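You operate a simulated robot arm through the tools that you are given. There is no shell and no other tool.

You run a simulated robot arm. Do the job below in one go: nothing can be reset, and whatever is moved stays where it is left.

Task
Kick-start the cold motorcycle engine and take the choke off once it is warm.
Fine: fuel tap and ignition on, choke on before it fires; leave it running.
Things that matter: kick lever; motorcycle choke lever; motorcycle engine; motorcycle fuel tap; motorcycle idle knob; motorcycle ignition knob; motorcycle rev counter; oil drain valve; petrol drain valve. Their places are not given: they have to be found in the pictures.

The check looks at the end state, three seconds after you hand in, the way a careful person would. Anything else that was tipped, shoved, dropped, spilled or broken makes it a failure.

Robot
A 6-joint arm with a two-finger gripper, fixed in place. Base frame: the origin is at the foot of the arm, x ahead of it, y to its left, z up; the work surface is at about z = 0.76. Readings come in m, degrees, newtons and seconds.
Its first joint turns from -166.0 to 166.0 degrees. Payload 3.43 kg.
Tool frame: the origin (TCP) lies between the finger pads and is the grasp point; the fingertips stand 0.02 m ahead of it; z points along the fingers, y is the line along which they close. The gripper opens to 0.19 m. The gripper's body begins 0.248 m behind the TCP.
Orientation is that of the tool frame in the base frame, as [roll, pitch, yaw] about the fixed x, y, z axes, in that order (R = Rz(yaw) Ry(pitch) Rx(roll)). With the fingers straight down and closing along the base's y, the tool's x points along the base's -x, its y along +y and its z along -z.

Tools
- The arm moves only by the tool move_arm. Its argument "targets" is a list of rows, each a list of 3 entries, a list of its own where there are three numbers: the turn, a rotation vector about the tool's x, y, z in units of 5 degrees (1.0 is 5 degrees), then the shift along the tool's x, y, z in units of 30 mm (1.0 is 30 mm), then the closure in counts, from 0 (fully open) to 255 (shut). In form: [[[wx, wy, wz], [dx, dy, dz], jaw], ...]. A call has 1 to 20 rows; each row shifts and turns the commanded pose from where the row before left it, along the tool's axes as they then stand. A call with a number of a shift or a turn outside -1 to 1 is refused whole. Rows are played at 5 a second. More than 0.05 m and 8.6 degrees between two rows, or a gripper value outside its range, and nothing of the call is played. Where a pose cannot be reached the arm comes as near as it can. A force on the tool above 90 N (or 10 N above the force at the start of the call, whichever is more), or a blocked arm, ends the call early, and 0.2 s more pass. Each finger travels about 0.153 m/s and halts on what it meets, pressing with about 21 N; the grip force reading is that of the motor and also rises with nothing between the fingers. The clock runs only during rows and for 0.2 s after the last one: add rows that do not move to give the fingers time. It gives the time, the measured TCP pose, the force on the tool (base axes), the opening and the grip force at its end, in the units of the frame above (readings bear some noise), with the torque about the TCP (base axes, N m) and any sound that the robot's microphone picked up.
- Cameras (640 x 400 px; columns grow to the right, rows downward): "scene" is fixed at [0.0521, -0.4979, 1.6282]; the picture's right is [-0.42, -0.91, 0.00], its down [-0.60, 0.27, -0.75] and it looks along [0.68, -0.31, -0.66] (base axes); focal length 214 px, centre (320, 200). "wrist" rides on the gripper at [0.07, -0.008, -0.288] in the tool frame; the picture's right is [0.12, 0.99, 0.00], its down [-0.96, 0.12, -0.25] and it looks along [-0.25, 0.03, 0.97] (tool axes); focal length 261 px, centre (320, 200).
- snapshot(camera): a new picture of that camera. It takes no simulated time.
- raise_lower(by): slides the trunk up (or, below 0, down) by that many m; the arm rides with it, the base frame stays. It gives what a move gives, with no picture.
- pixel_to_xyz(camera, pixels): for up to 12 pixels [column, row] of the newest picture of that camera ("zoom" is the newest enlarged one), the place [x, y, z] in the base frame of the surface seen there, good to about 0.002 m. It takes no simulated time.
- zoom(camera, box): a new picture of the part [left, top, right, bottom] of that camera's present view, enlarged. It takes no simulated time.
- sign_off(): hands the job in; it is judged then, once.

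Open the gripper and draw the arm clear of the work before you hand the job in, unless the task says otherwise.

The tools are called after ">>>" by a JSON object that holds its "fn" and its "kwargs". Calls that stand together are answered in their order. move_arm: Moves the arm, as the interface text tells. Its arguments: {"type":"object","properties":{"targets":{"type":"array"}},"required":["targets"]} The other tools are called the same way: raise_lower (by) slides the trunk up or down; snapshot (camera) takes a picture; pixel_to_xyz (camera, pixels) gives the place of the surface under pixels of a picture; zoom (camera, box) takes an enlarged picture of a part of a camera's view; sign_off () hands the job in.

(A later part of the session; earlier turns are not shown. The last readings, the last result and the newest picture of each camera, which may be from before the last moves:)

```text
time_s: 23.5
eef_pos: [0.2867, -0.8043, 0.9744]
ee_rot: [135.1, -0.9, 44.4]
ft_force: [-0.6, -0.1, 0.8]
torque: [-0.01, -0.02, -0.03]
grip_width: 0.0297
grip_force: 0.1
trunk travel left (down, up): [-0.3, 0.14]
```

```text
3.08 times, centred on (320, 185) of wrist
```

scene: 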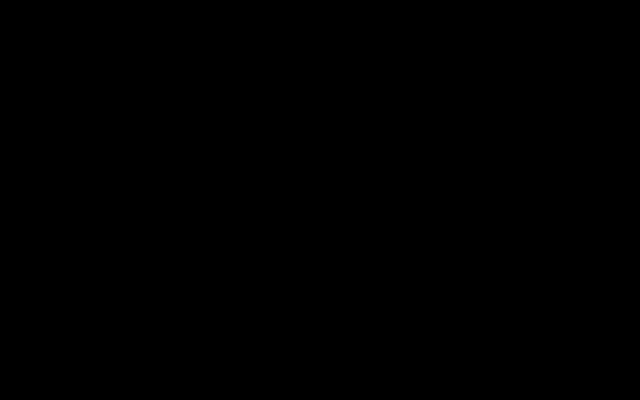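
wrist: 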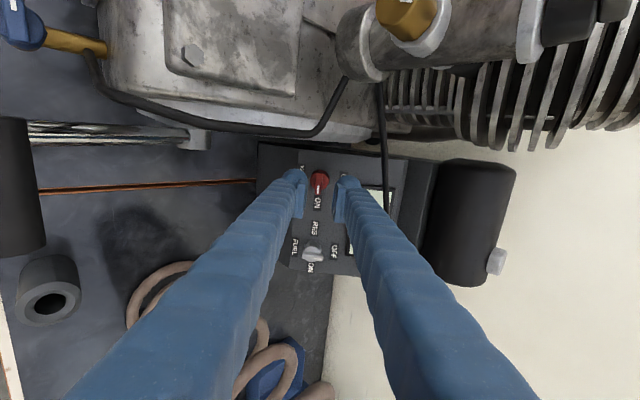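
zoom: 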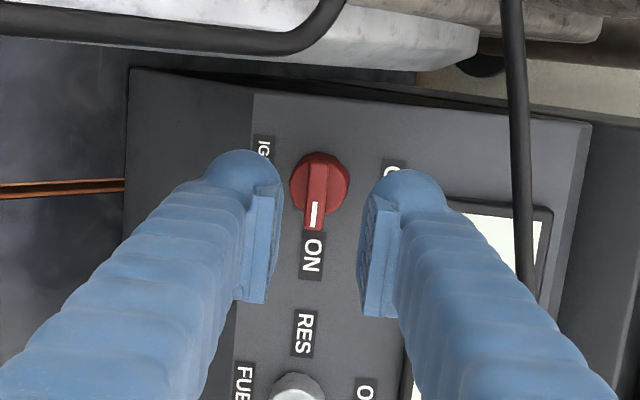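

The mark now points at ON for ignition. For the fuel tap I keep this orientation (finger line along the panel slope), move 78 mm to the right and lean the tool 12° left to keep the gripper body away from the coil.

>>> {"fn": "move_arm", "kwargs": {"targets": [[[0, 0, -0.2], [-0.87, -0.073, 0], 215], [[0, -0.8, 0], [-0.87, -0.073, 0], 215], [[0, -0.8, 0], [-0.6, -0.073, 0], 215], [[0, -0.8, 0], [-0.26, 0, 0], 215], [[0, 0, 0], [0, 0, 0], 215]]}}

>>> {"fn": "snapshot", "kwargs": {"camera": "wrist"}}

>>> {"fn": "zoom", "kwargs": {"camera": "wrist", "box": [240, 120, 400, 240]}}

>>> {"fn": "snapshot", "kwargs": {"camera": "scene"}}

```text
time_s: 24.7
eef_pos: [0.2266, -0.8559, 0.9699]
ee_rot: [134.4, 8.4, 36.4]
ft_force: [-0.3, -0.3, -0.3]
torque: [0.0, 0.0, 0.01]
grip_width: 0.0297
grip_force: 0.0
trunk travel left (down, up): [-0.3, 0.14]
```

```text
taken
```

wrist: 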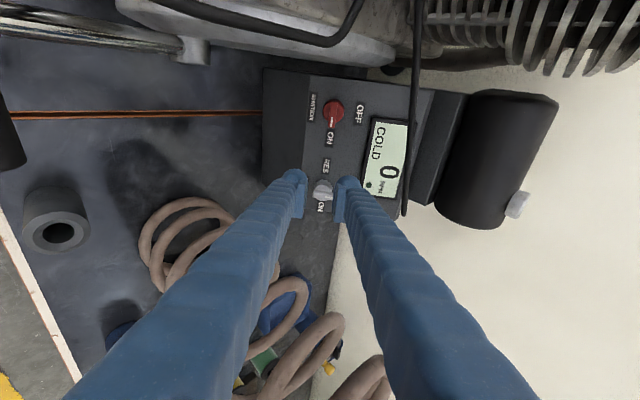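

```text
3.33 times, centred on (320, 180) of wrist
```

zoom: 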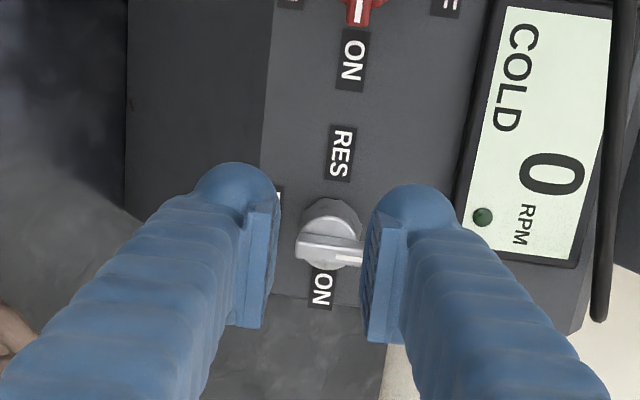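

```text
taken
```

scene: 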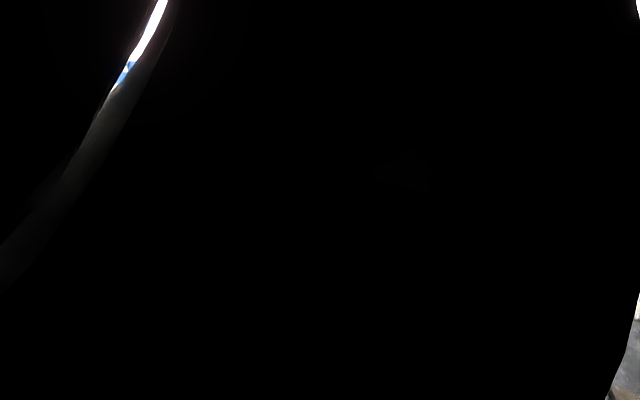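

The fuel bar points right in this picture (OFF) and the upper finger's face is ~8 mm above the knob axis. I shift left 14 mm and go in 61 mm so the upper finger sits left of the bar's marked end.

>>> {"fn": "move_arm", "kwargs": {"targets": [[[0, 0, 0], [0.45, 0.03, 0], 215], [[0, 0, 0], [0, 0, 0.68], 215], [[0, 0, 0], [0, 0, 0.68], 215], [[0, 0, 0], [0, 0, 0.68], 215], [[0, 0, 0], [0, 0, 0], 215]]}}

>>> {"fn": "zoom", "kwargs": {"camera": "wrist", "box": [240, 120, 400, 240]}}

```text
time_s: 25.9
eef_pos: [0.2599, -0.887, 0.9262]
ee_rot: [134.5, 8.4, 36.5]
ft_force: [-1.1, -0.1, -0.3]
torque: [0.0, -0.02, 0.02]
grip_width: 0.0297
grip_force: 0.0
trunk travel left (down, up): [-0.3, 0.14]
```

```text
3.33 times, centred on (320, 180) of wrist
```

zoom: 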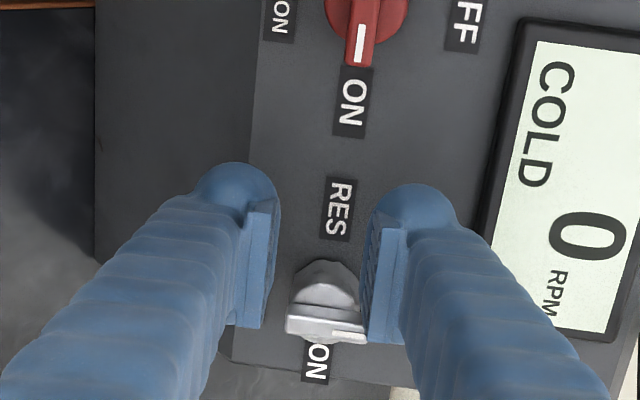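

The upper finger's right edge is about 4 mm left of the bar. I push 12 mm to the right in small steps and look.

>>> {"fn": "move_arm", "kwargs": {"targets": [[[0, 0, 0], [-0.1, 0, 0.021], 215], [[0, 0, 0], [-0.1, 0, 0.021], 215], [[0, 0, 0], [-0.1, 0, 0.021], 215], [[0, 0, 0], [-0.1, 0, 0.021], 215], [[0, 0, 0], [0, 0, 0], 215]]}}

>>> {"fn": "zoom", "kwargs": {"camera": "wrist", "box": [260, 140, 380, 230]}}

```text
time_s: 27.1
eef_pos: [0.2493, -0.8957, 0.9264]
ee_rot: [134.4, 8.4, 36.6]
ft_force: [0.5, 0.8, -0.5]
torque: [-0.02, -0.01, 0.0]
grip_width: 0.0298
grip_force: 0.2
trunk travel left (down, up): [-0.3, 0.14]
```

```text
4.44 times, centred on (320, 185) of wrist
```

zoom: 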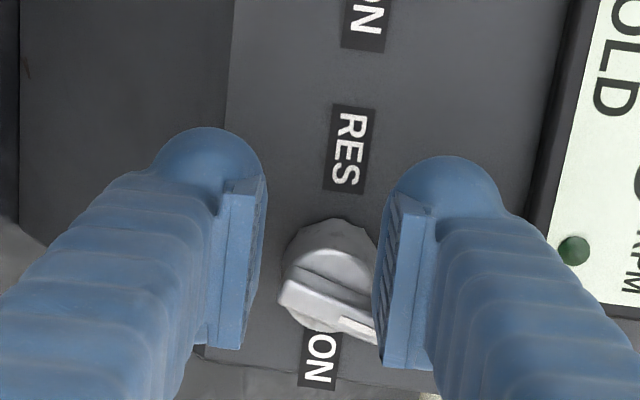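

The bar is turning (about 25–30° now) with almost no force. I push another 9 mm to the right.

>>> {"fn": "move_arm", "kwargs": {"targets": [[[0, 0, 0], [-0.1, 0, 0.021], 215], [[0, 0, 0], [-0.1, 0, 0.021], 215], [[0, 0, 0], [-0.1, 0, 0.021], 215], [[0, 0, 0], [0, 0, 0], 215]]}}

>>> {"fn": "zoom", "kwargs": {"camera": "wrist", "box": [260, 140, 380, 230]}}

```text
time_s: 28.1
eef_pos: [0.243, -0.9016, 0.9265]
ee_rot: [134.5, 8.5, 36.6]
ft_force: [0.0, -0.3, 0.4]
torque: [0.02, -0.01, -0.01]
grip_width: 0.0296
grip_force: 0.0
trunk travel left (down, up): [-0.3, 0.14]
```

```text
4.44 times, centred on (320, 185) of wrist
```

zoom: 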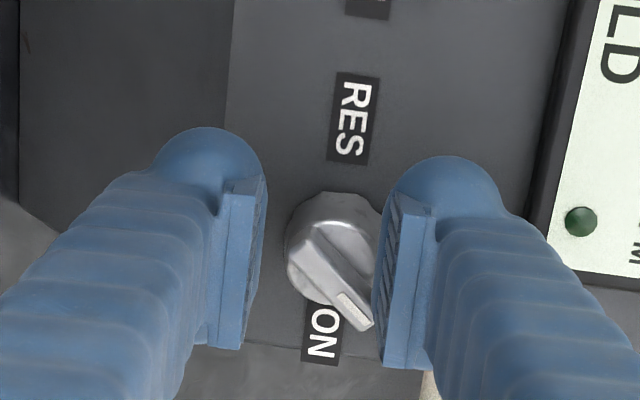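

The bar is at about 60°. I centre the fingers on it (6 mm up the slope, 8 mm right, 3 mm out) and narrow the gap to 11 mm to swing it further.

>>> {"fn": "move_arm", "kwargs": {"targets": [[[0, 0, 0], [0, 0.2, -0.1], 215], [[0, 0, 0], [-0.13, 0, 0.028], 215], [[0, 0, 0], [-0.13, 0, 0.028], 215], [[0, 0, 0], [0, 0, 0], 228], [[0, 0, 0], [0, 0, 0], 240], [[0, 0, 0], [0, 0, 0], 240]]}}

>>> {"fn": "zoom", "kwargs": {"camera": "wrist", "box": [260, 140, 380, 230]}}

```text
time_s: 29.5
eef_pos: [0.2372, -0.9055, 0.9361]
ee_rot: [134.3, 8.4, 36.5]
ft_force: [-11.5, 24.6, 16.8]
torque: [0.53, 0.3, 0.06]
grip_width: 0.0139
grip_force: 2.1
trunk travel left (down, up): [-0.3, 0.14]
```

```text
4.44 times, centred on (320, 185) of wrist
```

zoom: 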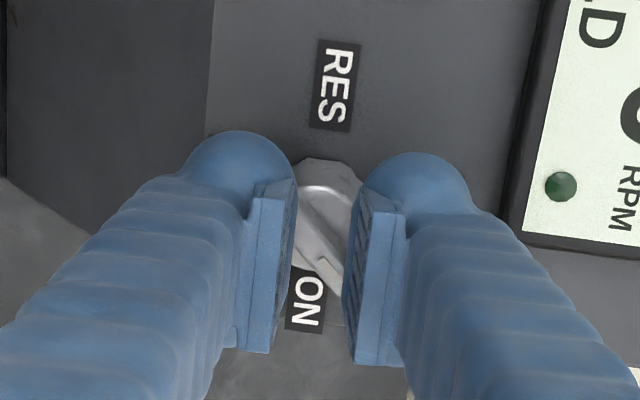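

The fingers ride up with 30 N outward push, so they're wedged on the bar. I open again and look at the bar's angle.

>>> {"fn": "move_arm", "kwargs": {"targets": [[[0, 0, 0], [0, 0, 0], 215], [[0, 0, 0], [0, 0, -0.1], 215], [[0, 0, 0], [0, 0, 0], 215]]}}

>>> {"fn": "zoom", "kwargs": {"camera": "wrist", "box": [290, 150, 350, 210]}}

>>> {"fn": "pixel_to_xyz", "kwargs": {"camera": "zoom", "pixels": [[320, 150], [340, 190], [350, 230], [370, 270], [290, 190], [380, 180], [300, 130], [270, 170], [330, 110], [395, 150], [320, 200], [310, 240]]}}

```text
time_s: 30.3
eef_pos: [0.2379, -0.9052, 0.9349]
ee_rot: [134.4, 8.4, 36.5]
ft_force: [-0.9, 0.4, 0.3]
torque: [0.0, -0.06, 0.0]
grip_width: 0.0297
grip_force: 0.0
trunk travel left (down, up): [-0.3, 0.14]
```

```text
6.67 times, centred on (320, 180) of wrist
```

zoom: 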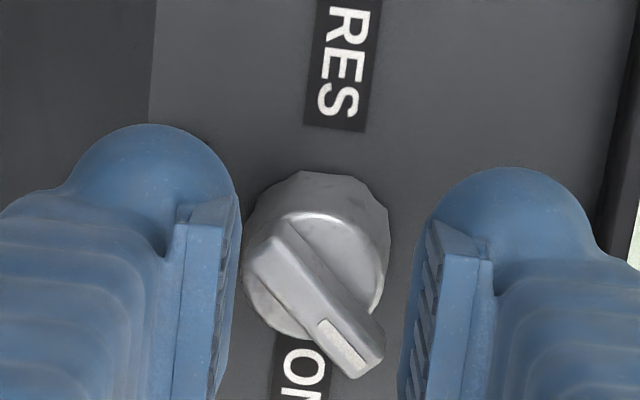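

```text
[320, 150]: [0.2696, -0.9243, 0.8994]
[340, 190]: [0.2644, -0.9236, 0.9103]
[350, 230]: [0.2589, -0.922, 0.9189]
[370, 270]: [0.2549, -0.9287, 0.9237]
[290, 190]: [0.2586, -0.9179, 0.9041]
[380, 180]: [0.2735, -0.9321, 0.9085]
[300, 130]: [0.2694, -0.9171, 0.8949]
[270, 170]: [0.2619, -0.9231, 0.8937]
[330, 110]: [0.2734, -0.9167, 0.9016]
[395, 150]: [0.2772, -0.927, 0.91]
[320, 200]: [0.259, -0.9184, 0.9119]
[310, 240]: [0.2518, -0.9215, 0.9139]
```

The squeeze only wedged on top; the bar is at about 45–50°. I reduce the lean to 7° so the tip engages better, place the upper finger above the marked end, and push it down the slope 14 mm.

>>> {"fn": "move_arm", "kwargs": {"targets": [[[0, 0, 0], [0, 0.133, -0.1], 215], [[0, 1, 0], [0, 0, 0], 215], [[0, 0, 0], [-0.1725, 0, 0.154], 215], [[0, 0, 0], [-0.1725, 0, 0.154], 215], [[0, 0, 0], [0, 0, 0], 215]]}}

>>> {"fn": "zoom", "kwargs": {"camera": "wrist", "box": [280, 140, 360, 210]}}

```text
time_s: 31.5
eef_pos: [0.2342, -0.9175, 0.9336]
ee_rot: [134.9, 4.7, 40.2]
ft_force: [-3.2, 6.2, -4.2]
torque: [0.16, 0.09, 0.09]
grip_width: 0.0344
grip_force: 4.6
trunk travel left (down, up): [-0.3, 0.14]
```

```text
5.71 times, centred on (320, 175) of wrist
```

zoom: 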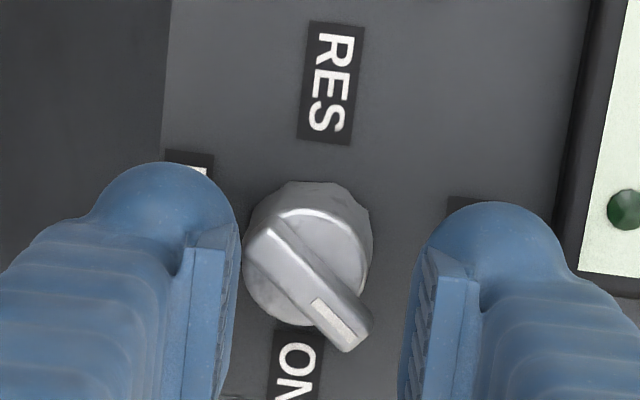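

The lower finger leans lightly on the knob's side; moving down the slope relieves that. I push 15 mm down-slope with the upper finger.

>>> {"fn": "move_arm", "kwargs": {"targets": [[[0, 0, 0], [0, -0.1, 0], 215], [[0, 0, 0], [0, -0.1, 0], 215], [[0, 0, 0], [0, -0.1, 0], 215], [[0, 0, 0], [0, -0.1, 0], 215], [[0, 0, 0], [0, -0.1, 0], 215], [[0, 0, 0], [0, 0, 0], 215]]}}

>>> {"fn": "zoom", "kwargs": {"camera": "wrist", "box": [280, 140, 360, 210]}}

```text
time_s: 32.9
eef_pos: [0.2287, -0.9086, 0.9215]
ee_rot: [135.1, 4.8, 40.1]
ft_force: [0.4, 0.7, 0.2]
torque: [0.0, 0.01, -0.01]
grip_width: 0.0301
grip_force: 0.0
trunk travel left (down, up): [-0.3, 0.14]
```

```text
5.71 times, centred on (320, 175) of wrist
```

zoom: 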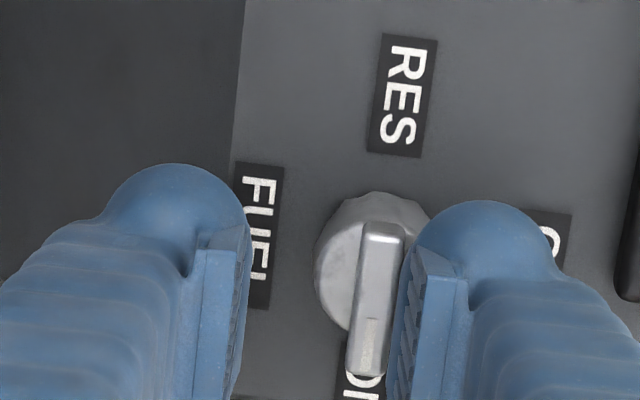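

The bar now points nearly to ON (~87°). I push another 1.5 mm and check for a stop.

>>> {"fn": "move_arm", "kwargs": {"targets": [[[0, 0, 0], [0, -0.03, 0], 215], [[0, 0, 0], [0, -0.03, 0], 215], [[0, 0, 0], [0, 0, 0], 215]]}}

>>> {"fn": "zoom", "kwargs": {"camera": "wrist", "box": [280, 140, 360, 210]}}

```text
time_s: 33.7
eef_pos: [0.2276, -0.9096, 0.9226]
ee_rot: [134.9, 4.9, 40.1]
ft_force: [-0.7, 0.5, 0.5]
torque: [-0.01, 0.01, 0.0]
grip_width: 0.0297
grip_force: 0.1
trunk travel left (down, up): [-0.3, 0.14]
```

```text
5.71 times, centred on (320, 175) of wrist
```

zoom: 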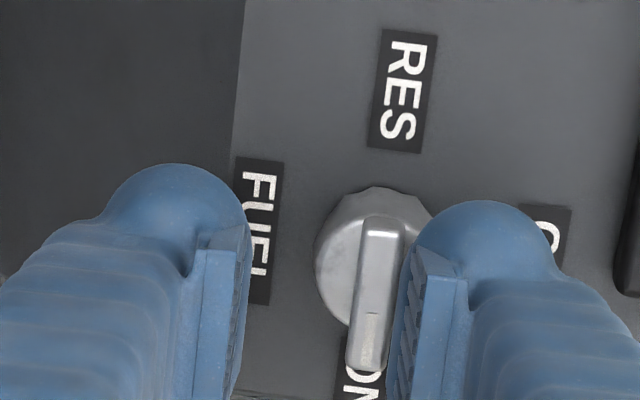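

No force, bar looks aligned with the ON label. I back off 60 mm and view both knobs.

>>> {"fn": "move_arm", "kwargs": {"targets": [[[0, 0, 0], [0, 0.05, -0.3], 215], [[0, 0, 0], [0, 0, -0.8], 215], [[0, 0, 0], [0, 0, -0.8], 215], [[0, 0, 0], [0, 0, 0], 215]]}}

>>> {"fn": "zoom", "kwargs": {"camera": "wrist", "box": [260, 80, 400, 220]}}

```text
time_s: 34.7
eef_pos: [0.2037, -0.8761, 0.9643]
ee_rot: [134.9, 4.8, 40.2]
ft_force: [-0.4, -0.3, -0.5]
torque: [-0.01, 0.04, -0.05]
grip_width: 0.0296
grip_force: 0.0
trunk travel left (down, up): [-0.3, 0.14]
```

```text
2.86 times, centred on (330, 150) of wrist
```

zoom: 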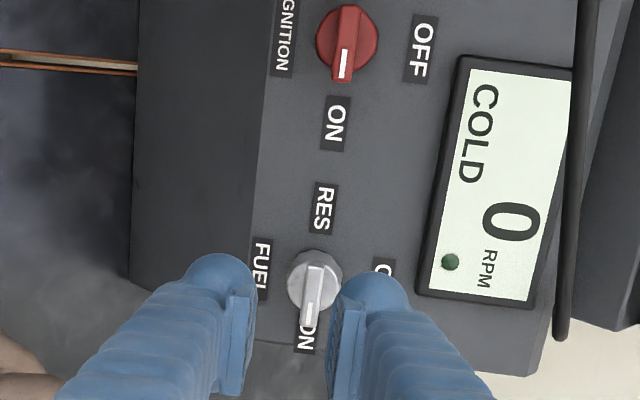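

Both marks point to ON (ignition and fuel). I now retract from the panel, shifting left to stay clear of the coil, and turn the tool back to vertical while rising to view the choke.

>>> {"fn": "move_arm", "kwargs": {"targets": [[[0, 0, 0], [0.4, 0, -0.9], 215], [[0, 0, 0], [0.4, 0, -0.9], 215], [[0, 0, 0], [0.2, 0, -0.9], 215], [[0, 0.2, 0], [0, 0, -0.9], 215], [[1, 0.15, 0], [0, 0, -0.9], 215], [[1, 0.15, 0], [0, 0, -0.9], 215], [[1, 0.15, 0], [0, 0, -0.9], 215], [[1, 0.15, 0], [0, 0, -0.9], 215], [[1, 0.15, 0], [0, 0, -0.9], 215], [[1, 0.15, 0], [0, 0, -0.9], 215], [[1, 0.15, 0], [0, 0, -0.5], 215], [[1, 0.15, 0], [0, 0, -0.5], 215], [[1, 0, 0], [0, 0, -0.5], 215]]}}

>>> {"fn": "snapshot", "kwargs": {"camera": "wrist"}}

>>> {"fn": "snapshot", "kwargs": {"camera": "scene"}}

```text
time_s: 37.5
eef_pos: [0.1223, -0.7212, 1.2163]
ee_rot: [-180.0, -1.2, 43.4]
ft_force: [0.7, -0.1, 0.3]
torque: [0.0, 0.04, 0.0]
grip_width: 0.03
grip_force: 0.0
trunk travel left (down, up): [-0.3, 0.14]
```

```text
taken
```

wrist: 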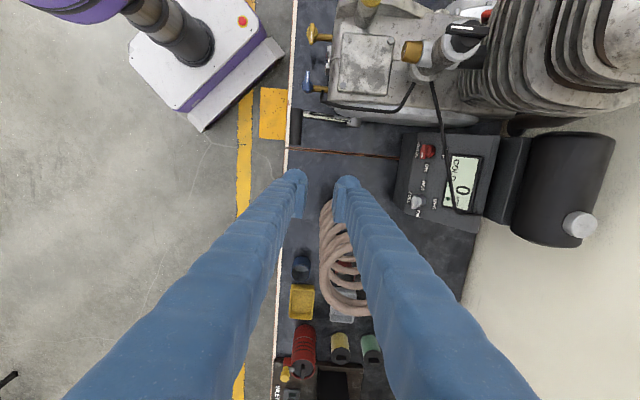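

```text
taken
```

scene: 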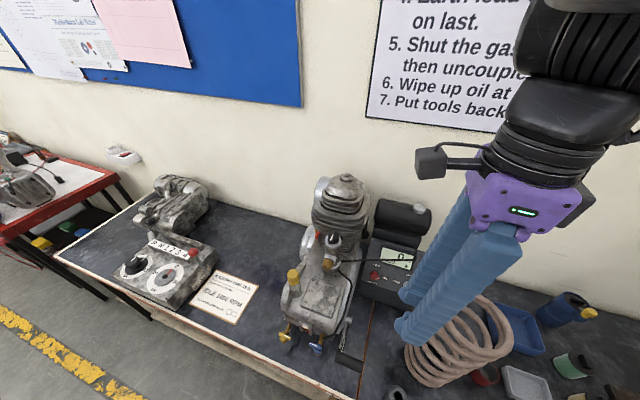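

Coil unmoved and arm clear. I zoom on the carburettor from this side at wrist (430,55), and on the scene view of it.

>>> {"fn": "zoom", "kwargs": {"camera": "wrist", "box": [390, 0, 510, 90]}}

>>> {"fn": "zoom", "kwargs": {"camera": "scene", "box": [310, 220, 350, 275]}}

>>> {"fn": "zoom", "kwargs": {"camera": "scene", "box": [280, 290, 380, 370]}}

>>> {"fn": "zoom", "kwargs": {"camera": "wrist", "box": [290, 0, 400, 150]}}

```text
4.44 times, centred on (450, 45) of wrist
```

zoom: 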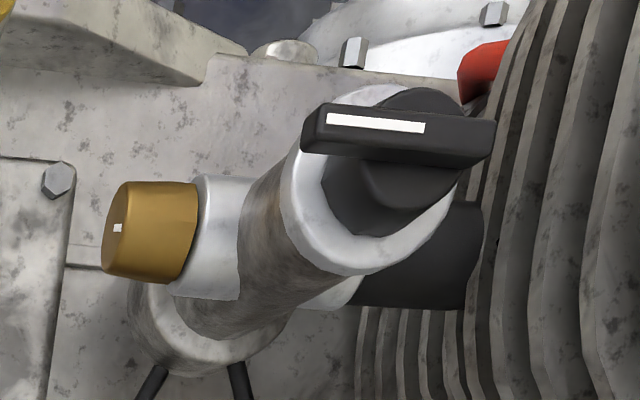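

```text
7.27 times, centred on (330, 248) of scene
```

zoom: 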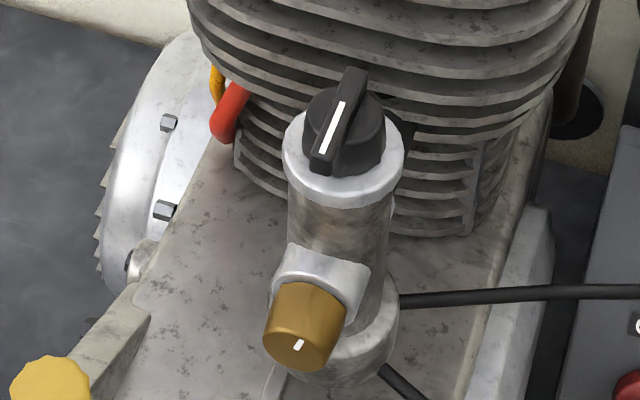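

```text
5.00 times, centred on (330, 330) of scene
```

zoom: 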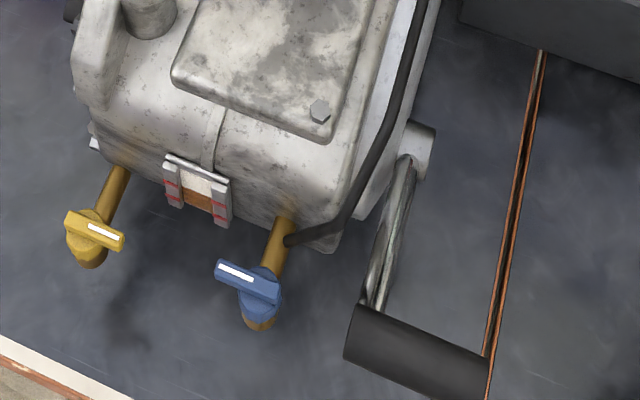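

```text
2.67 times, centred on (345, 75) of wrist
```

zoom: 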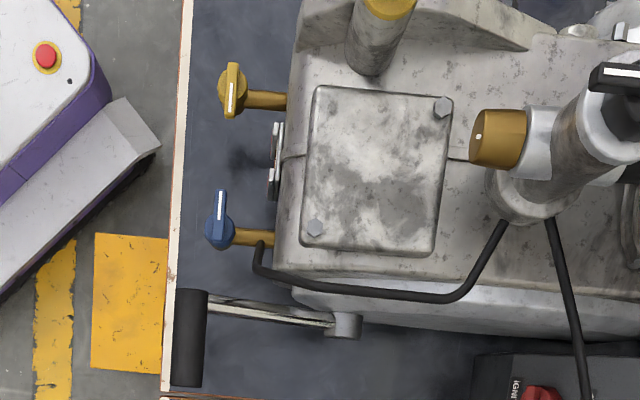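

The carburettor top carries the black bar lever (choke) with its mark to the front; both drain handles lie crosswise (closed). I rotate the tool back 90° so the fingers close across the choke bar.

>>> {"fn": "move_arm", "kwargs": {"targets": [[[0, 0, -1], [0, 0, -0.3], 215], [[0, 0, -1], [0, 0, -0.3], 215], [[0, 0, -1], [0, 0, -0.3], 215], [[0, 0, -1], [0, 0, -0.3], 215], [[0, 0, -1], [0, 0, -0.3], 215], [[0, 0, -1], [0, 0, -0.3], 215], [[0, 0, -1], [0, 0, 0], 215], [[0, 0, -1], [0, 0, 0], 215], [[0, 0, -1], [0, 0, 0], 215], [[0, 0, -1], [0, 0, 0], 215], [[0, 0, -1], [0, 0, 0], 215], [[0, 0, -1], [0, 0, 0], 215], [[0, 0, -1], [0, 0, 0], 215], [[0, 0, -1], [0, 0, 0], 215], [[0, 0, -1], [0, 0, 0], 215], [[0, 0, -1], [0, 0, 0], 215], [[0, 0, -1], [0, 0, 0], 215], [[0, 0, -1], [0, 0, 0], 215]]}}

>>> {"fn": "snapshot", "kwargs": {"camera": "wrist"}}

```text
time_s: 41.3
eef_pos: [0.1226, -0.7225, 1.2713]
ee_rot: [178.8, 0.1, 133.5]
ft_force: [0.1, -0.1, 0.0]
torque: [0.0, -0.01, -0.01]
grip_width: 0.0299
grip_force: 0.1
trunk travel left (down, up): [-0.3, 0.14]
```

```text
taken
```

wrist: 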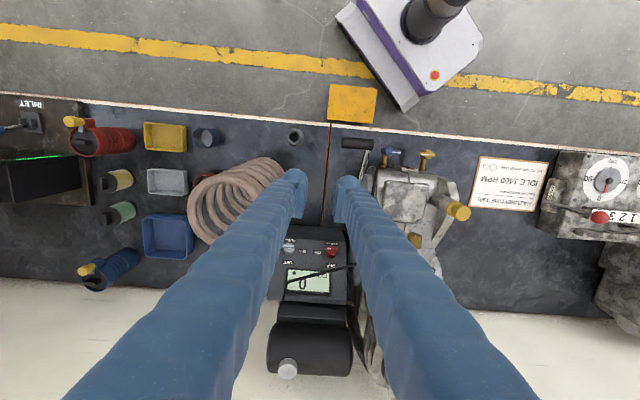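

I move horizontally above the choke lever at (0.375,-0.688), staying at z=1.27.

>>> {"fn": "move_arm", "kwargs": {"targets": [[[0, 0, 0], [-0.62, 0.861, 0], 208], [[0, 0, 0], [-0.62, 0.861, 0], 208], [[0, 0, 0], [-0.62, 0.861, 0], 208], [[0, 0, 0], [-0.62, 0.861, 0], 208], [[0, 0, 0], [-0.62, 0.861, 0], 208], [[0, 0, 0], [-0.62, 0.861, 0], 208], [[0, 0, 0], [-0.62, 0.861, 0], 208], [[0, 0, 0], [-0.62, 0.861, 0], 208], [[0, 0, 0], [0, 0, 0], 208]]}}

>>> {"fn": "snapshot", "kwargs": {"camera": "wrist"}}

>>> {"fn": "zoom", "kwargs": {"camera": "wrist", "box": [260, 110, 380, 230]}}

```text
time_s: 43.3
eef_pos: [0.3768, -0.6886, 1.2756]
ee_rot: [178.8, 0.0, 133.4]
ft_force: [0.2, -0.5, -0.3]
torque: [-0.03, -0.04, 0.01]
grip_width: 0.0348
grip_force: 0.0
trunk travel left (down, up): [-0.3, 0.14]
```

```text
taken
```

wrist: 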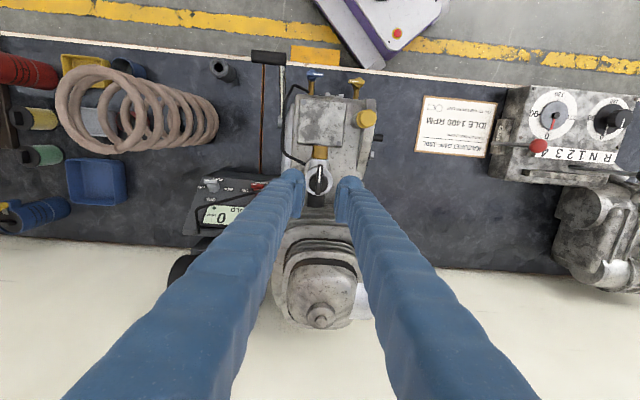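

```text
3.33 times, centred on (320, 170) of wrist
```

zoom: 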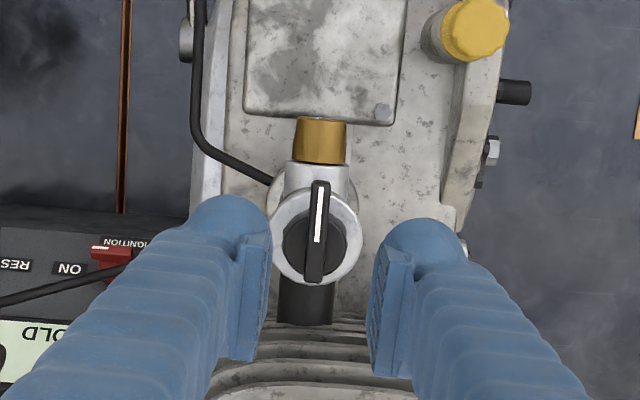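

The bar lies straight between the fingers with its mark forward. I zoom tightly to look for any on/off marks and get the exact bar size.

>>> {"fn": "zoom", "kwargs": {"camera": "wrist", "box": [298, 155, 342, 199]}}

>>> {"fn": "pixel_to_xyz", "kwargs": {"camera": "zoom", "pixels": [[320, 130], [320, 180], [315, 220], [310, 270], [290, 200], [350, 200], [260, 180], [380, 200], [345, 230], [285, 230], [310, 300], [325, 100]]}}

```text
9.09 times, centred on (320, 177) of wrist
```

zoom: 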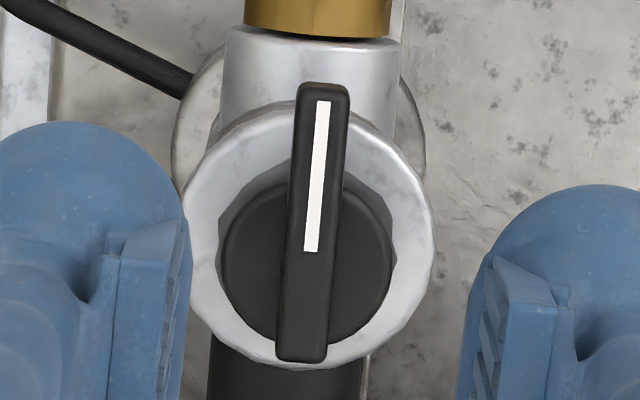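

```text
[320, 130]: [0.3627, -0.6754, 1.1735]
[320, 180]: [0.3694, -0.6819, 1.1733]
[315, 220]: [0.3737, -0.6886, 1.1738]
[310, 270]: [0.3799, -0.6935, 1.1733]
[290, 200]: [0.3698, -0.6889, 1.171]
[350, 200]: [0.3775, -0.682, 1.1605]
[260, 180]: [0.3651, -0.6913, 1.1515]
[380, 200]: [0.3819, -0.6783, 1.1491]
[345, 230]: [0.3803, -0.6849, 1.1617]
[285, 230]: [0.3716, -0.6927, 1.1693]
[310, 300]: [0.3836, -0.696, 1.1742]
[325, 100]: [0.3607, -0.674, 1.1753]
```

No labels on it. The bar (≈48×8 mm, top z=1.174) is well aligned; I descend 97 mm so the tips straddle it just above the disc, then close.

>>> {"fn": "move_arm", "kwargs": {"targets": [[[0, 0, 0], [0.03, -0.03, 0.82], 208], [[0, 0, 0], [0, 0, 0.82], 208], [[0, 0, 0], [0, 0, 0.82], 208], [[0, 0, 0], [0, 0, 0.78], 208], [[0, 0, 0], [0, 0, 0], 208]]}}

>>> {"fn": "zoom", "kwargs": {"camera": "wrist", "box": [270, 140, 370, 230]}}

```text
time_s: 44.5
eef_pos: [0.3751, -0.6865, 1.1775]
ee_rot: [178.8, 0.0, 133.4]
ft_force: [0.1, -0.1, 0.2]
torque: [0.03, 0.02, 0.0]
grip_width: 0.0352
grip_force: 0.1
trunk travel left (down, up): [-0.3, 0.14]
```

```text
4.44 times, centred on (320, 185) of wrist
```

zoom: 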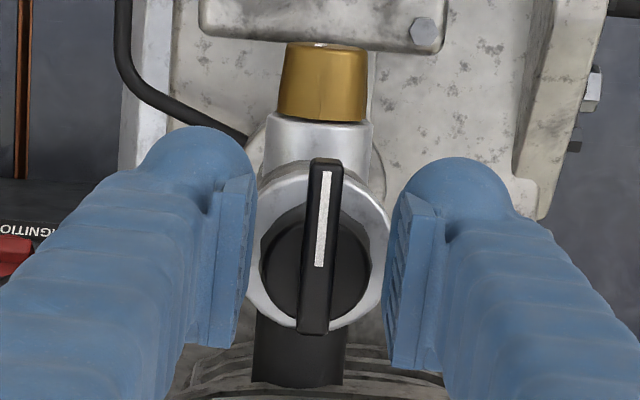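

The bar is centred between the pads at zoom (320,240). I close the gripper on it.

>>> {"fn": "move_arm", "kwargs": {"targets": [[[0, 0, 0], [0, 0, 0], 240], [[0, 0, 0], [0, 0, 0], 255], [[0, 0, 0], [0, 0, 0], 255]]}}

```text
time_s: 45.3
eef_pos: [0.3753, -0.6859, 1.1798]
ee_rot: [178.9, 0.1, 133.3]
ft_force: [0.4, -0.5, 19.7]
torque: [0.2, 0.33, 0.02]
grip_width: 0.0081
grip_force: 41.7
trunk travel left (down, up): [-0.3, 0.14]
```

Held at 8.1 mm with 20 N upward (tips touching the disc), so I lift 1.5 mm. Then I test-turn 10° clockwise (from above) and read the torque.

>>> {"fn": "move_arm", "kwargs": {"targets": [[[0, 0, 0], [0, 0, -0.06], 255], [[0, 0, 0.6], [0, 0, 0], 255], [[0, 0, 0.7], [0, 0, 0], 255], [[0, 0, 0.7], [0, 0, 0], 255]]}}

>>> {"fn": "zoom", "kwargs": {"camera": "wrist", "box": [270, 140, 370, 230]}}

```text
time_s: 46.3
eef_pos: [0.3769, -0.6864, 1.1794]
ee_rot: [178.8, -0.2, 123.4]
ft_force: [6.9, 6.2, 12.9]
torque: [-0.5, -0.34, 0.08]
grip_width: 0.0079
grip_force: 41.5
trunk travel left (down, up): [-0.3, 0.14]
```

```text
4.44 times, centred on (320, 185) of wrist
```

zoom: 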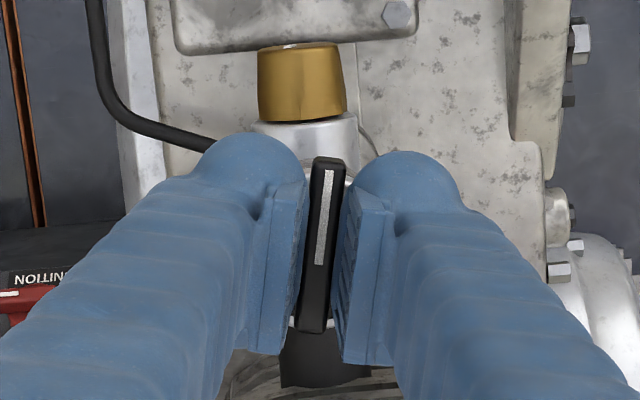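

It turns freely with the tool (torque about z only 0.08). I continue another 40° clockwise.

>>> {"fn": "move_arm", "kwargs": {"targets": [[[0, 0, 1], [0, 0, 0], 255], [[0, 0, 1], [0, 0, 0], 255], [[0, 0, 1], [0, 0, 0], 255], [[0, 0, 1], [0, 0, 0], 255], [[0, 0, 1], [0, 0, 0], 255], [[0, 0, 1], [0, 0, 0], 255], [[0, 0, 1], [0, 0, 0], 255], [[0, 0, 1], [0, 0, 0], 255]]}}

>>> {"fn": "zoom", "kwargs": {"camera": "wrist", "box": [270, 140, 370, 230]}}

```text
time_s: 48.1
eef_pos: [0.3814, -0.6839, 1.1803]
ee_rot: [179.2, -0.8, 83.5]
ft_force: [44.4, 19.1, 20.1]
torque: [-0.37, -0.31, 0.34]
grip_width: 0.0082
grip_force: 41.8
trunk travel left (down, up): [-0.3, 0.14]
```

```text
4.44 times, centred on (320, 185) of wrist
```

zoom: 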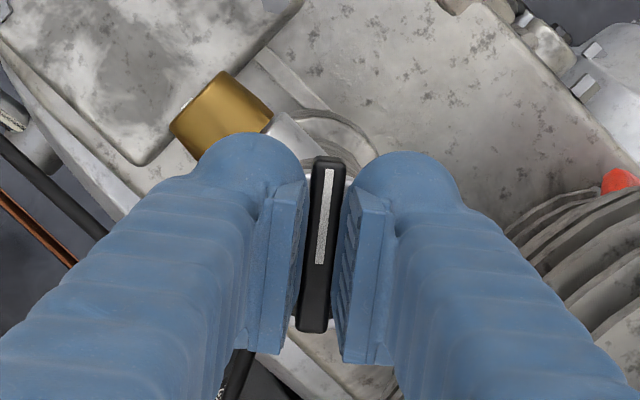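

The choke turns, but its axis is ~11 mm behind the grip point, so the tool is being pushed (44 N). I shift the tool to follow the arc and turn the remaining 40° around that axis.

>>> {"fn": "move_arm", "kwargs": {"targets": [[[0, 0, 0], [0.03, 0.15, 0], 255], [[0, 0, 0], [0.03, 0.15, 0], 255], [[0, 0, 1], [0, 0.032, 0], 255], [[0, 0, 1], [0, 0.032, 0], 255], [[0, 0, 1], [0, 0.032, 0], 255], [[0, 0, 1], [0, 0.032, 0], 255], [[0, 0, 0], [0, 0, 0], 255]]}}

>>> {"fn": "zoom", "kwargs": {"camera": "wrist", "box": [270, 140, 370, 230]}}

```text
time_s: 49.7
eef_pos: [0.3839, -0.6864, 1.1795]
ee_rot: [179.7, -1.1, 63.3]
ft_force: [-24.7, 16.4, 8.7]
torque: [-0.59, 0.43, 1.44]
grip_width: 0.0124
grip_force: 45.0
trunk travel left (down, up): [-0.3, 0.14]
```

```text
4.44 times, centred on (320, 185) of wrist
```

zoom: 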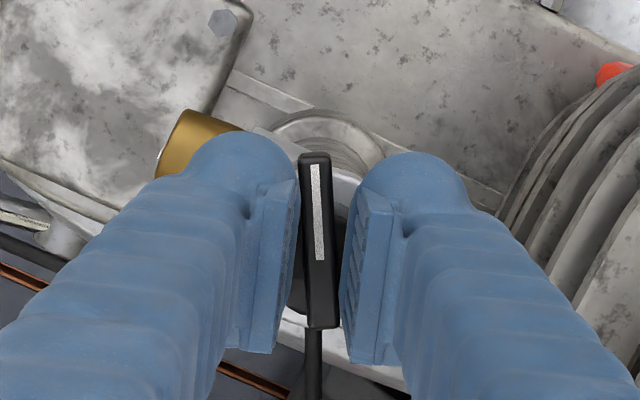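

Torque rose to 1.4 Nm and the grip spread, with the bar ~7° behind the tool: the choke hit its stop at roughly 60° clockwise. I ease the tool back 8°, open and lift off to check.

>>> {"fn": "move_arm", "kwargs": {"targets": [[[0, 0, -0.8], [0, 0, 0], 255], [[0, 0, -0.7], [0, 0, 0], 245], [[0, 0, 0], [0, 0, 0], 208], [[0, 0, 0], [0, 0, 0], 208], [[0, 0, 0], [0, 0, -1], 208], [[0, 0, 0], [0, 0, -1], 208], [[0, 0, 0], [0, 0, -1], 208], [[0, 0, 0], [0, 0, -0.5], 208], [[0, 0, 0], [0, 0, 0], 208]]}}

>>> {"fn": "zoom", "kwargs": {"camera": "wrist", "box": [270, 130, 370, 220]}}

>>> {"fn": "snapshot", "kwargs": {"camera": "scene"}}

```text
time_s: 51.7
eef_pos: [0.3884, -0.6884, 1.2859]
ee_rot: [179.5, -1.0, 70.9]
ft_force: [0.1, 0.5, -1.0]
torque: [0.05, -0.01, -0.03]
grip_width: 0.035
grip_force: 0.2
trunk travel left (down, up): [-0.3, 0.14]
```

```text
4.44 times, centred on (320, 175) of wrist
```

zoom: 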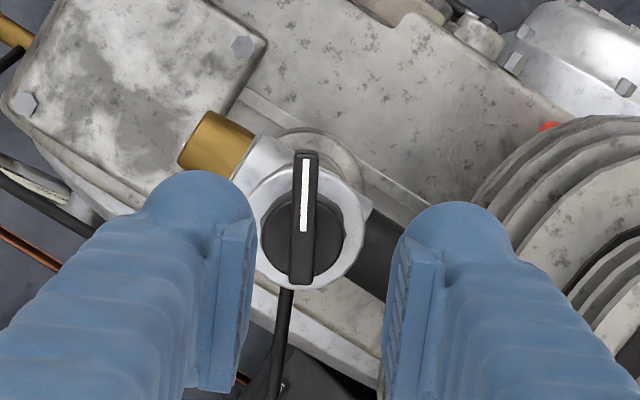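

```text
taken
```

scene: 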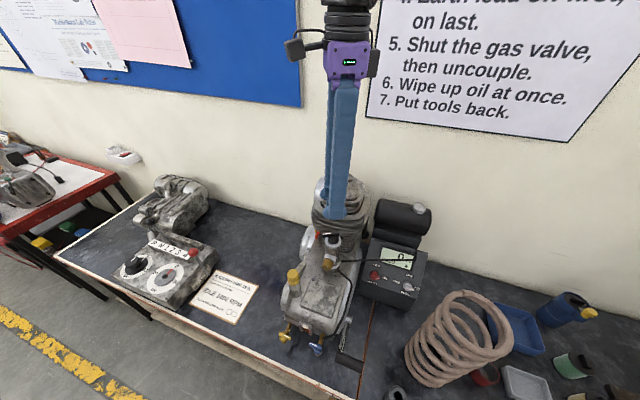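

The choke lever now stands about 60–65° clockwise of its start. I record its exact place for turning it back later, and check the panel state.

>>> {"fn": "zoom", "kwargs": {"camera": "wrist", "box": [298, 155, 342, 199]}}

>>> {"fn": "pixel_to_xyz", "kwargs": {"camera": "zoom", "pixels": [[305, 170], [300, 220], [292, 270], [290, 310], [215, 240], [350, 240], [200, 180], [355, 290]]}}

>>> {"fn": "zoom", "kwargs": {"camera": "scene", "box": [355, 235, 435, 300]}}

```text
9.09 times, centred on (320, 177) of wrist
```

zoom: 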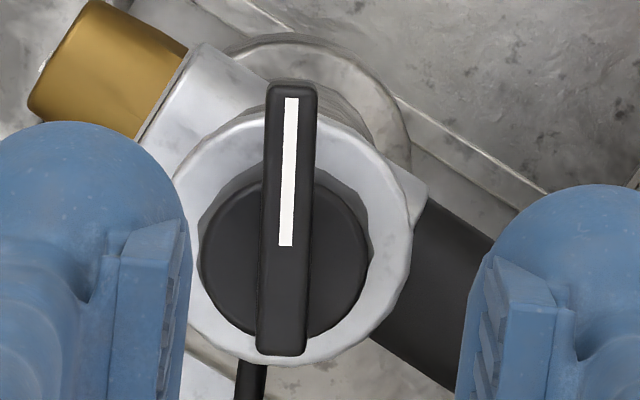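

```text
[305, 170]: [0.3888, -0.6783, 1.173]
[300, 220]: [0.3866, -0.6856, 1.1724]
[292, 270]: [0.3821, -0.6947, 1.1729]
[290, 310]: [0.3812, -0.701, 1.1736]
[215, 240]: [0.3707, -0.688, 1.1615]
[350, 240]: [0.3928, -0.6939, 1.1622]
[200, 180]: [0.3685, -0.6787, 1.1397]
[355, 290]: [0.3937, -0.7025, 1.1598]
```

```text
6.15 times, centred on (395, 268) of scene
```

zoom: 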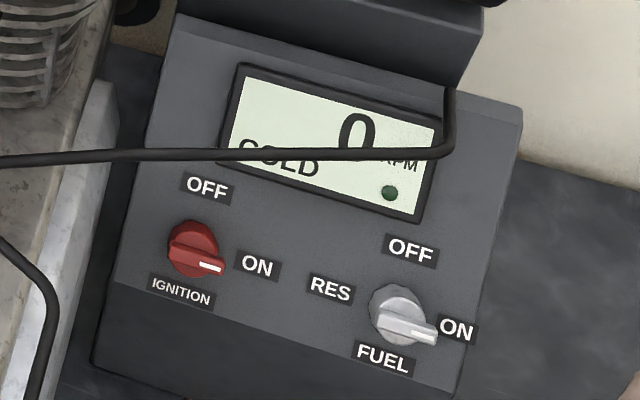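

Ignition and fuel point to ON in the scene view and the choke is turned to its stop at ~62°. Now the kick lever: I close the fingers, turn the tool to yaw 135° and move above the pedal at about (0.14,-0.628).

>>> {"fn": "move_arm", "kwargs": {"targets": [[[0, 0, -1], [0, 0, 0], 255], [[0, 0, -1], [0, 0, 0], 255], [[0, 0, -1], [0, 0, 0], 255], [[0, 0, -1], [0, 0, 0], 255], [[0, 0, -1], [0, 0, 0], 255], [[0, 0, -1], [0, 0, 0], 255], [[0, 0, -1], [0, 0, 0], 255], [[0, 0, -1], [0, 0, 0], 255], [[0, 0, -1], [0, 0, 0], 255], [[0, 0, -1], [0, 0, 0], 255], [[0, 0, -1], [0, 0, 0], 255], [[0, 0, -1], [0, 0, 0], 255], [[0, -0.2, -0.82], [0, 0, 0], 255]]}}

>>> {"fn": "move_arm", "kwargs": {"targets": [[[0, 0, 0], [0.911, -0.553, 0], 255], [[0, 0, 0], [0.911, -0.553, 0], 255], [[0, 0, 0], [0.911, -0.553, 0], 255], [[0, 0, 0], [0.911, -0.553, 0], 255], [[0, 0, 0], [0.911, -0.553, 0], 255], [[0, 0, 0], [0.911, -0.553, 0], 255], [[0, 0, 0], [0.911, -0.553, 0], 255], [[0, 0, 0], [0.911, -0.553, 0], 255], [[0, 0, 0], [0, 0, 0], 255]]}}

>>> {"fn": "snapshot", "kwargs": {"camera": "wrist"}}

>>> {"fn": "snapshot", "kwargs": {"camera": "scene"}}

```text
time_s: 54.5
eef_pos: [0.3864, -0.6884, 1.2852]
ee_rot: [178.9, 1.0, 135.1]
ft_force: [-0.1, 0.9, 0.7]
torque: [-0.01, -0.03, -0.03]
grip_width: 0.0
grip_force: 21.1
trunk travel left (down, up): [-0.3, 0.14]
```

```text
time_s: 56.5
eef_pos: [0.1396, -0.6294, 1.2774]
ee_rot: [179.0, 1.0, 135.0]
ft_force: [-0.4, -0.2, 0.5]
torque: [0.0, 0.03, 0.02]
grip_width: 0.0001
grip_force: 20.7
trunk travel left (down, up): [-0.3, 0.14]
```

```text
taken
```

wrist: 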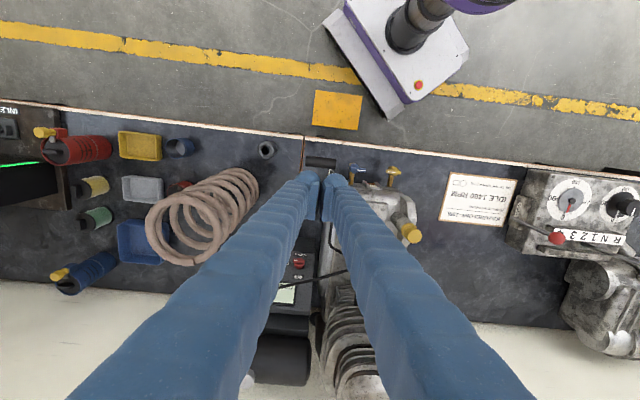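

```text
taken
```

scene: 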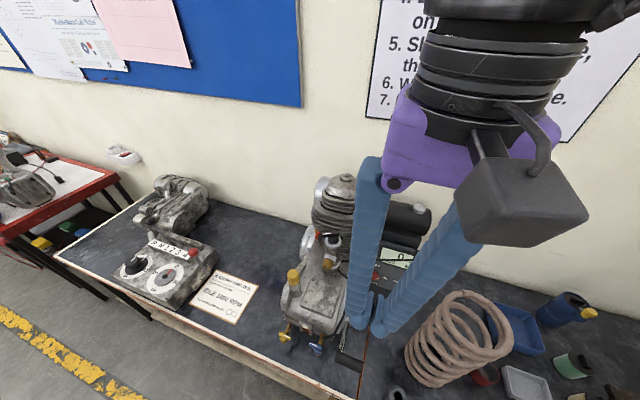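

I'm above the pedal (wrist (320,160)). I descend 0.235 m to just above it and look.

>>> {"fn": "move_arm", "kwargs": {"targets": [[[0, 0, 0], [0, 0, 1], 255], [[0, 0, 0], [0, 0, 1], 255], [[0, 0, 0], [0, 0, 1], 255], [[0, 0, 0], [0, 0, 1], 255], [[0, 0, 0], [0, 0, 1], 255], [[0, 0, 0], [0, 0, 1], 255], [[0, 0, 0], [0, 0, 1], 255], [[0, 0, 0], [0, 0, 0.8], 255], [[0, 0, 0], [0, 0, 0], 255]]}}

>>> {"fn": "snapshot", "kwargs": {"camera": "wrist"}}

>>> {"fn": "zoom", "kwargs": {"camera": "wrist", "box": [260, 120, 400, 240]}}

>>> {"fn": "zoom", "kwargs": {"camera": "scene", "box": [300, 290, 420, 390]}}

```text
time_s: 58.5
eef_pos: [0.1443, -0.6286, 1.0428]
ee_rot: [178.9, 1.0, 135.0]
ft_force: [0.3, 0.1, 0.9]
torque: [0.02, 0.0, 0.01]
grip_width: 0.0
grip_force: 21.2
trunk travel left (down, up): [-0.3, 0.14]
```

```text
taken
```

wrist: 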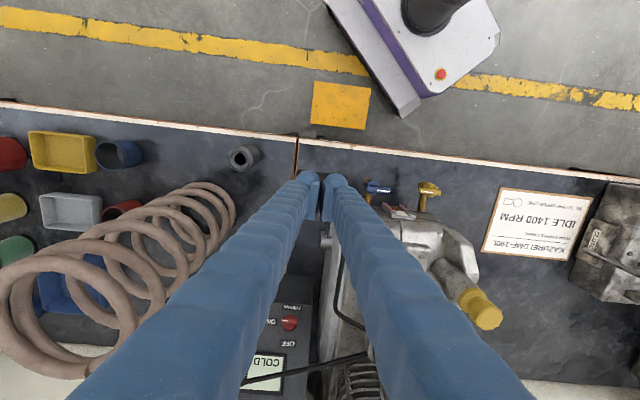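

```text
3.33 times, centred on (330, 180) of wrist
```

zoom: 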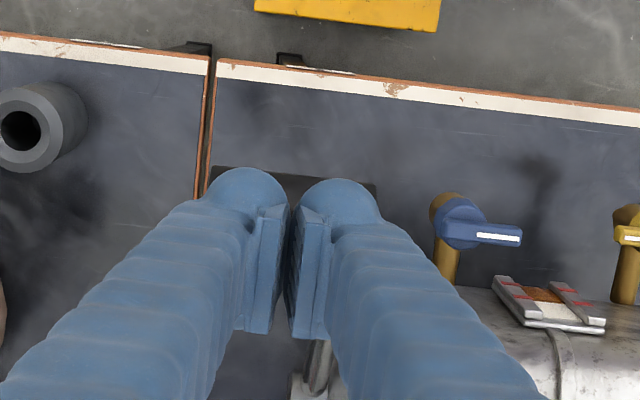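

```text
4.00 times, centred on (360, 340) of scene
```

zoom: 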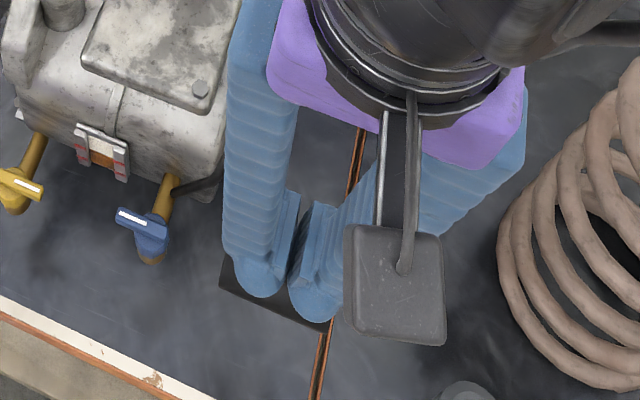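

The fingertips are above the pedal (scene zoom (280,290)). I kick: a full-speed downward stroke following the pedal's arc to about 33° below horizontal.

>>> {"fn": "move_arm", "kwargs": {"targets": [[[0, 0, 0], [0.117, 0, 1], 255], [[0, 0, 0], [0.35, 0, 1], 255], [[0, 0, 0], [0.33, 0, 1], 255], [[0, 0, 0], [0.11, 0, 1], 255], [[0, 0, 0], [-0.097, 0, 1], 255], [[0, 0, 0], [-0.32, 0, 1], 255], [[0, 0, 0], [-0.36, 0, 0.67], 255]]}}

>>> {"fn": "snapshot", "kwargs": {"camera": "wrist"}}

>>> {"fn": "snapshot", "kwargs": {"camera": "scene"}}

```text
time_s: 59.9
eef_pos: [0.1347, -0.6134, 0.8758]
ee_rot: [178.9, 0.9, 134.9]
ft_force: [-8.6, 11.4, 39.8]
torque: [0.07, 0.39, 0.03]
grip_width: 0.0059
grip_force: 34.3
trunk travel left (down, up): [-0.3, 0.14]
stopped in row 7: the force on the tool passed its limit at 136 N (the readings are from after the stop); the commanded pose is now the measured one
```

```text
taken
```

wrist: 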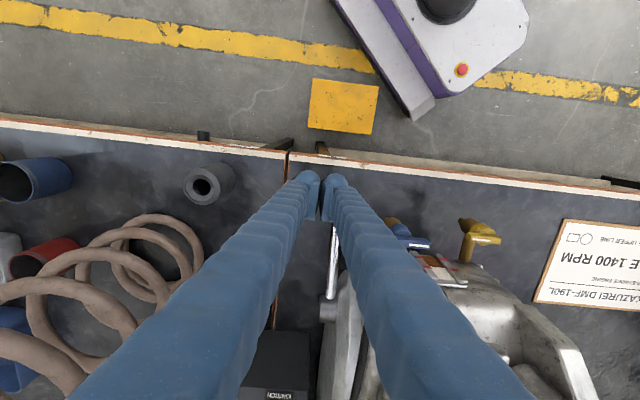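

```text
taken
```

scene: 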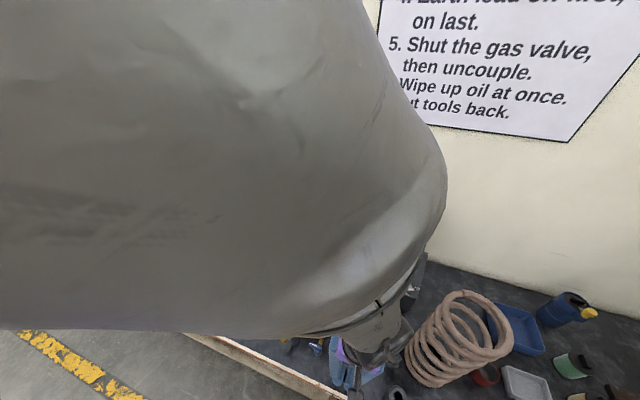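

The stroke reached the lever's lower stop (136 N, TCP z≈0.876); no sound was reported. I lift off gently and look at the rev counter and the lever's return.

>>> {"fn": "move_arm", "kwargs": {"targets": [[[0, 0, 0], [0, 0, -0.5], 255], [[0, 0, 0], [0, 0, -1], 255], [[0, 0, 0], [0, 0, -1], 255], [[0, 0, 0], [0, 0, -1], 255], [[0, 0, 0], [0, 0, -1], 255], [[0, 0, 0], [0, 0, -1], 255], [[0, 0, 0], [0, 0, -0.5], 255]]}}

>>> {"fn": "snapshot", "kwargs": {"camera": "wrist"}}

>>> {"fn": "snapshot", "kwargs": {"camera": "scene"}}

```text
time_s: 61.5
eef_pos: [0.131, -0.6149, 1.0544]
ee_rot: [178.8, 0.8, 134.9]
ft_force: [0.2, -0.1, 0.5]
torque: [0.03, -0.01, 0.02]
grip_width: 0.0
grip_force: 34.4
trunk travel left (down, up): [-0.3, 0.14]
```

```text
taken
```

wrist: 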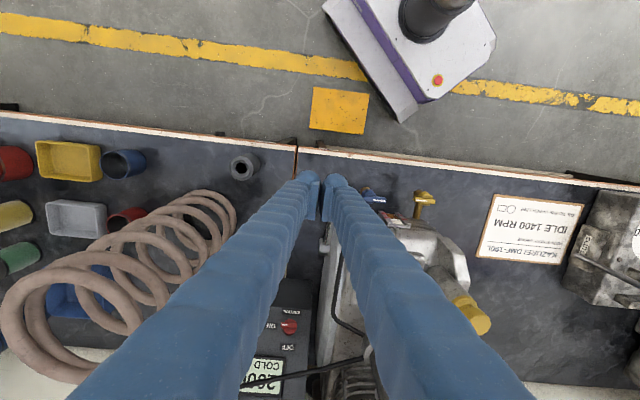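

```text
taken
```

scene: 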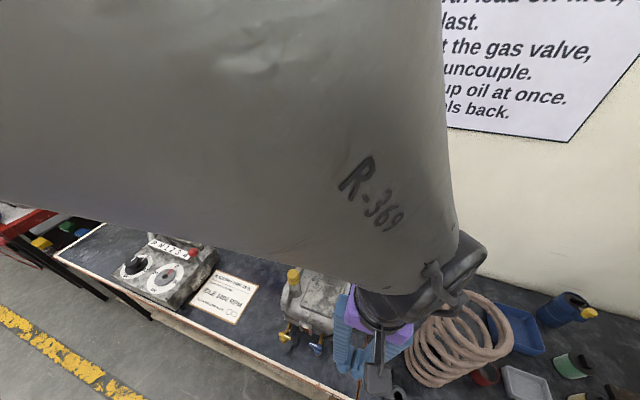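

The display at wrist (265,372) now shows something like "260?" with COLD, so the engine may be running. I zoom on it.

>>> {"fn": "zoom", "kwargs": {"camera": "wrist", "box": [225, 340, 325, 400]}}

>>> {"fn": "zoom", "kwargs": {"camera": "wrist", "box": [280, 150, 380, 250]}}

```text
6.40 times, centred on (275, 370) of wrist
```

zoom: 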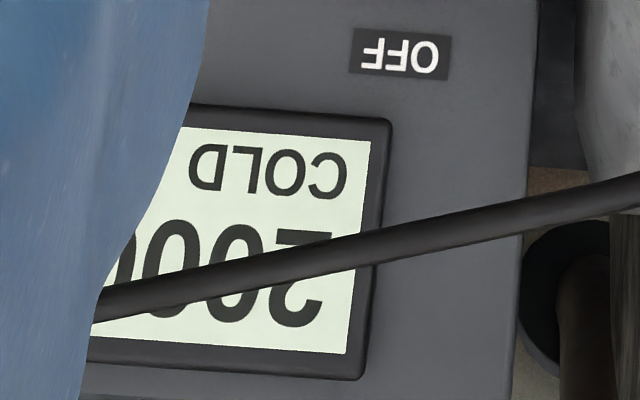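

```text
4.00 times, centred on (330, 200) of wrist
```

zoom: 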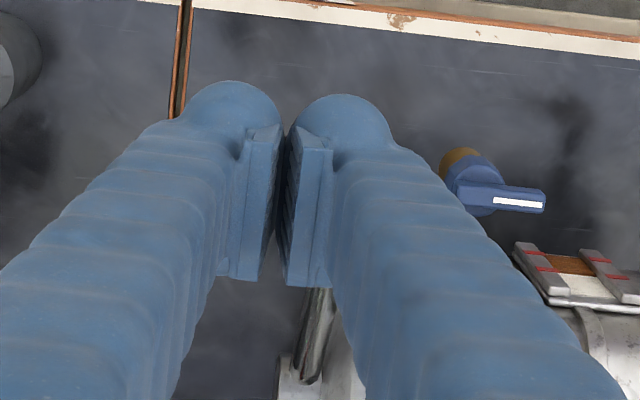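

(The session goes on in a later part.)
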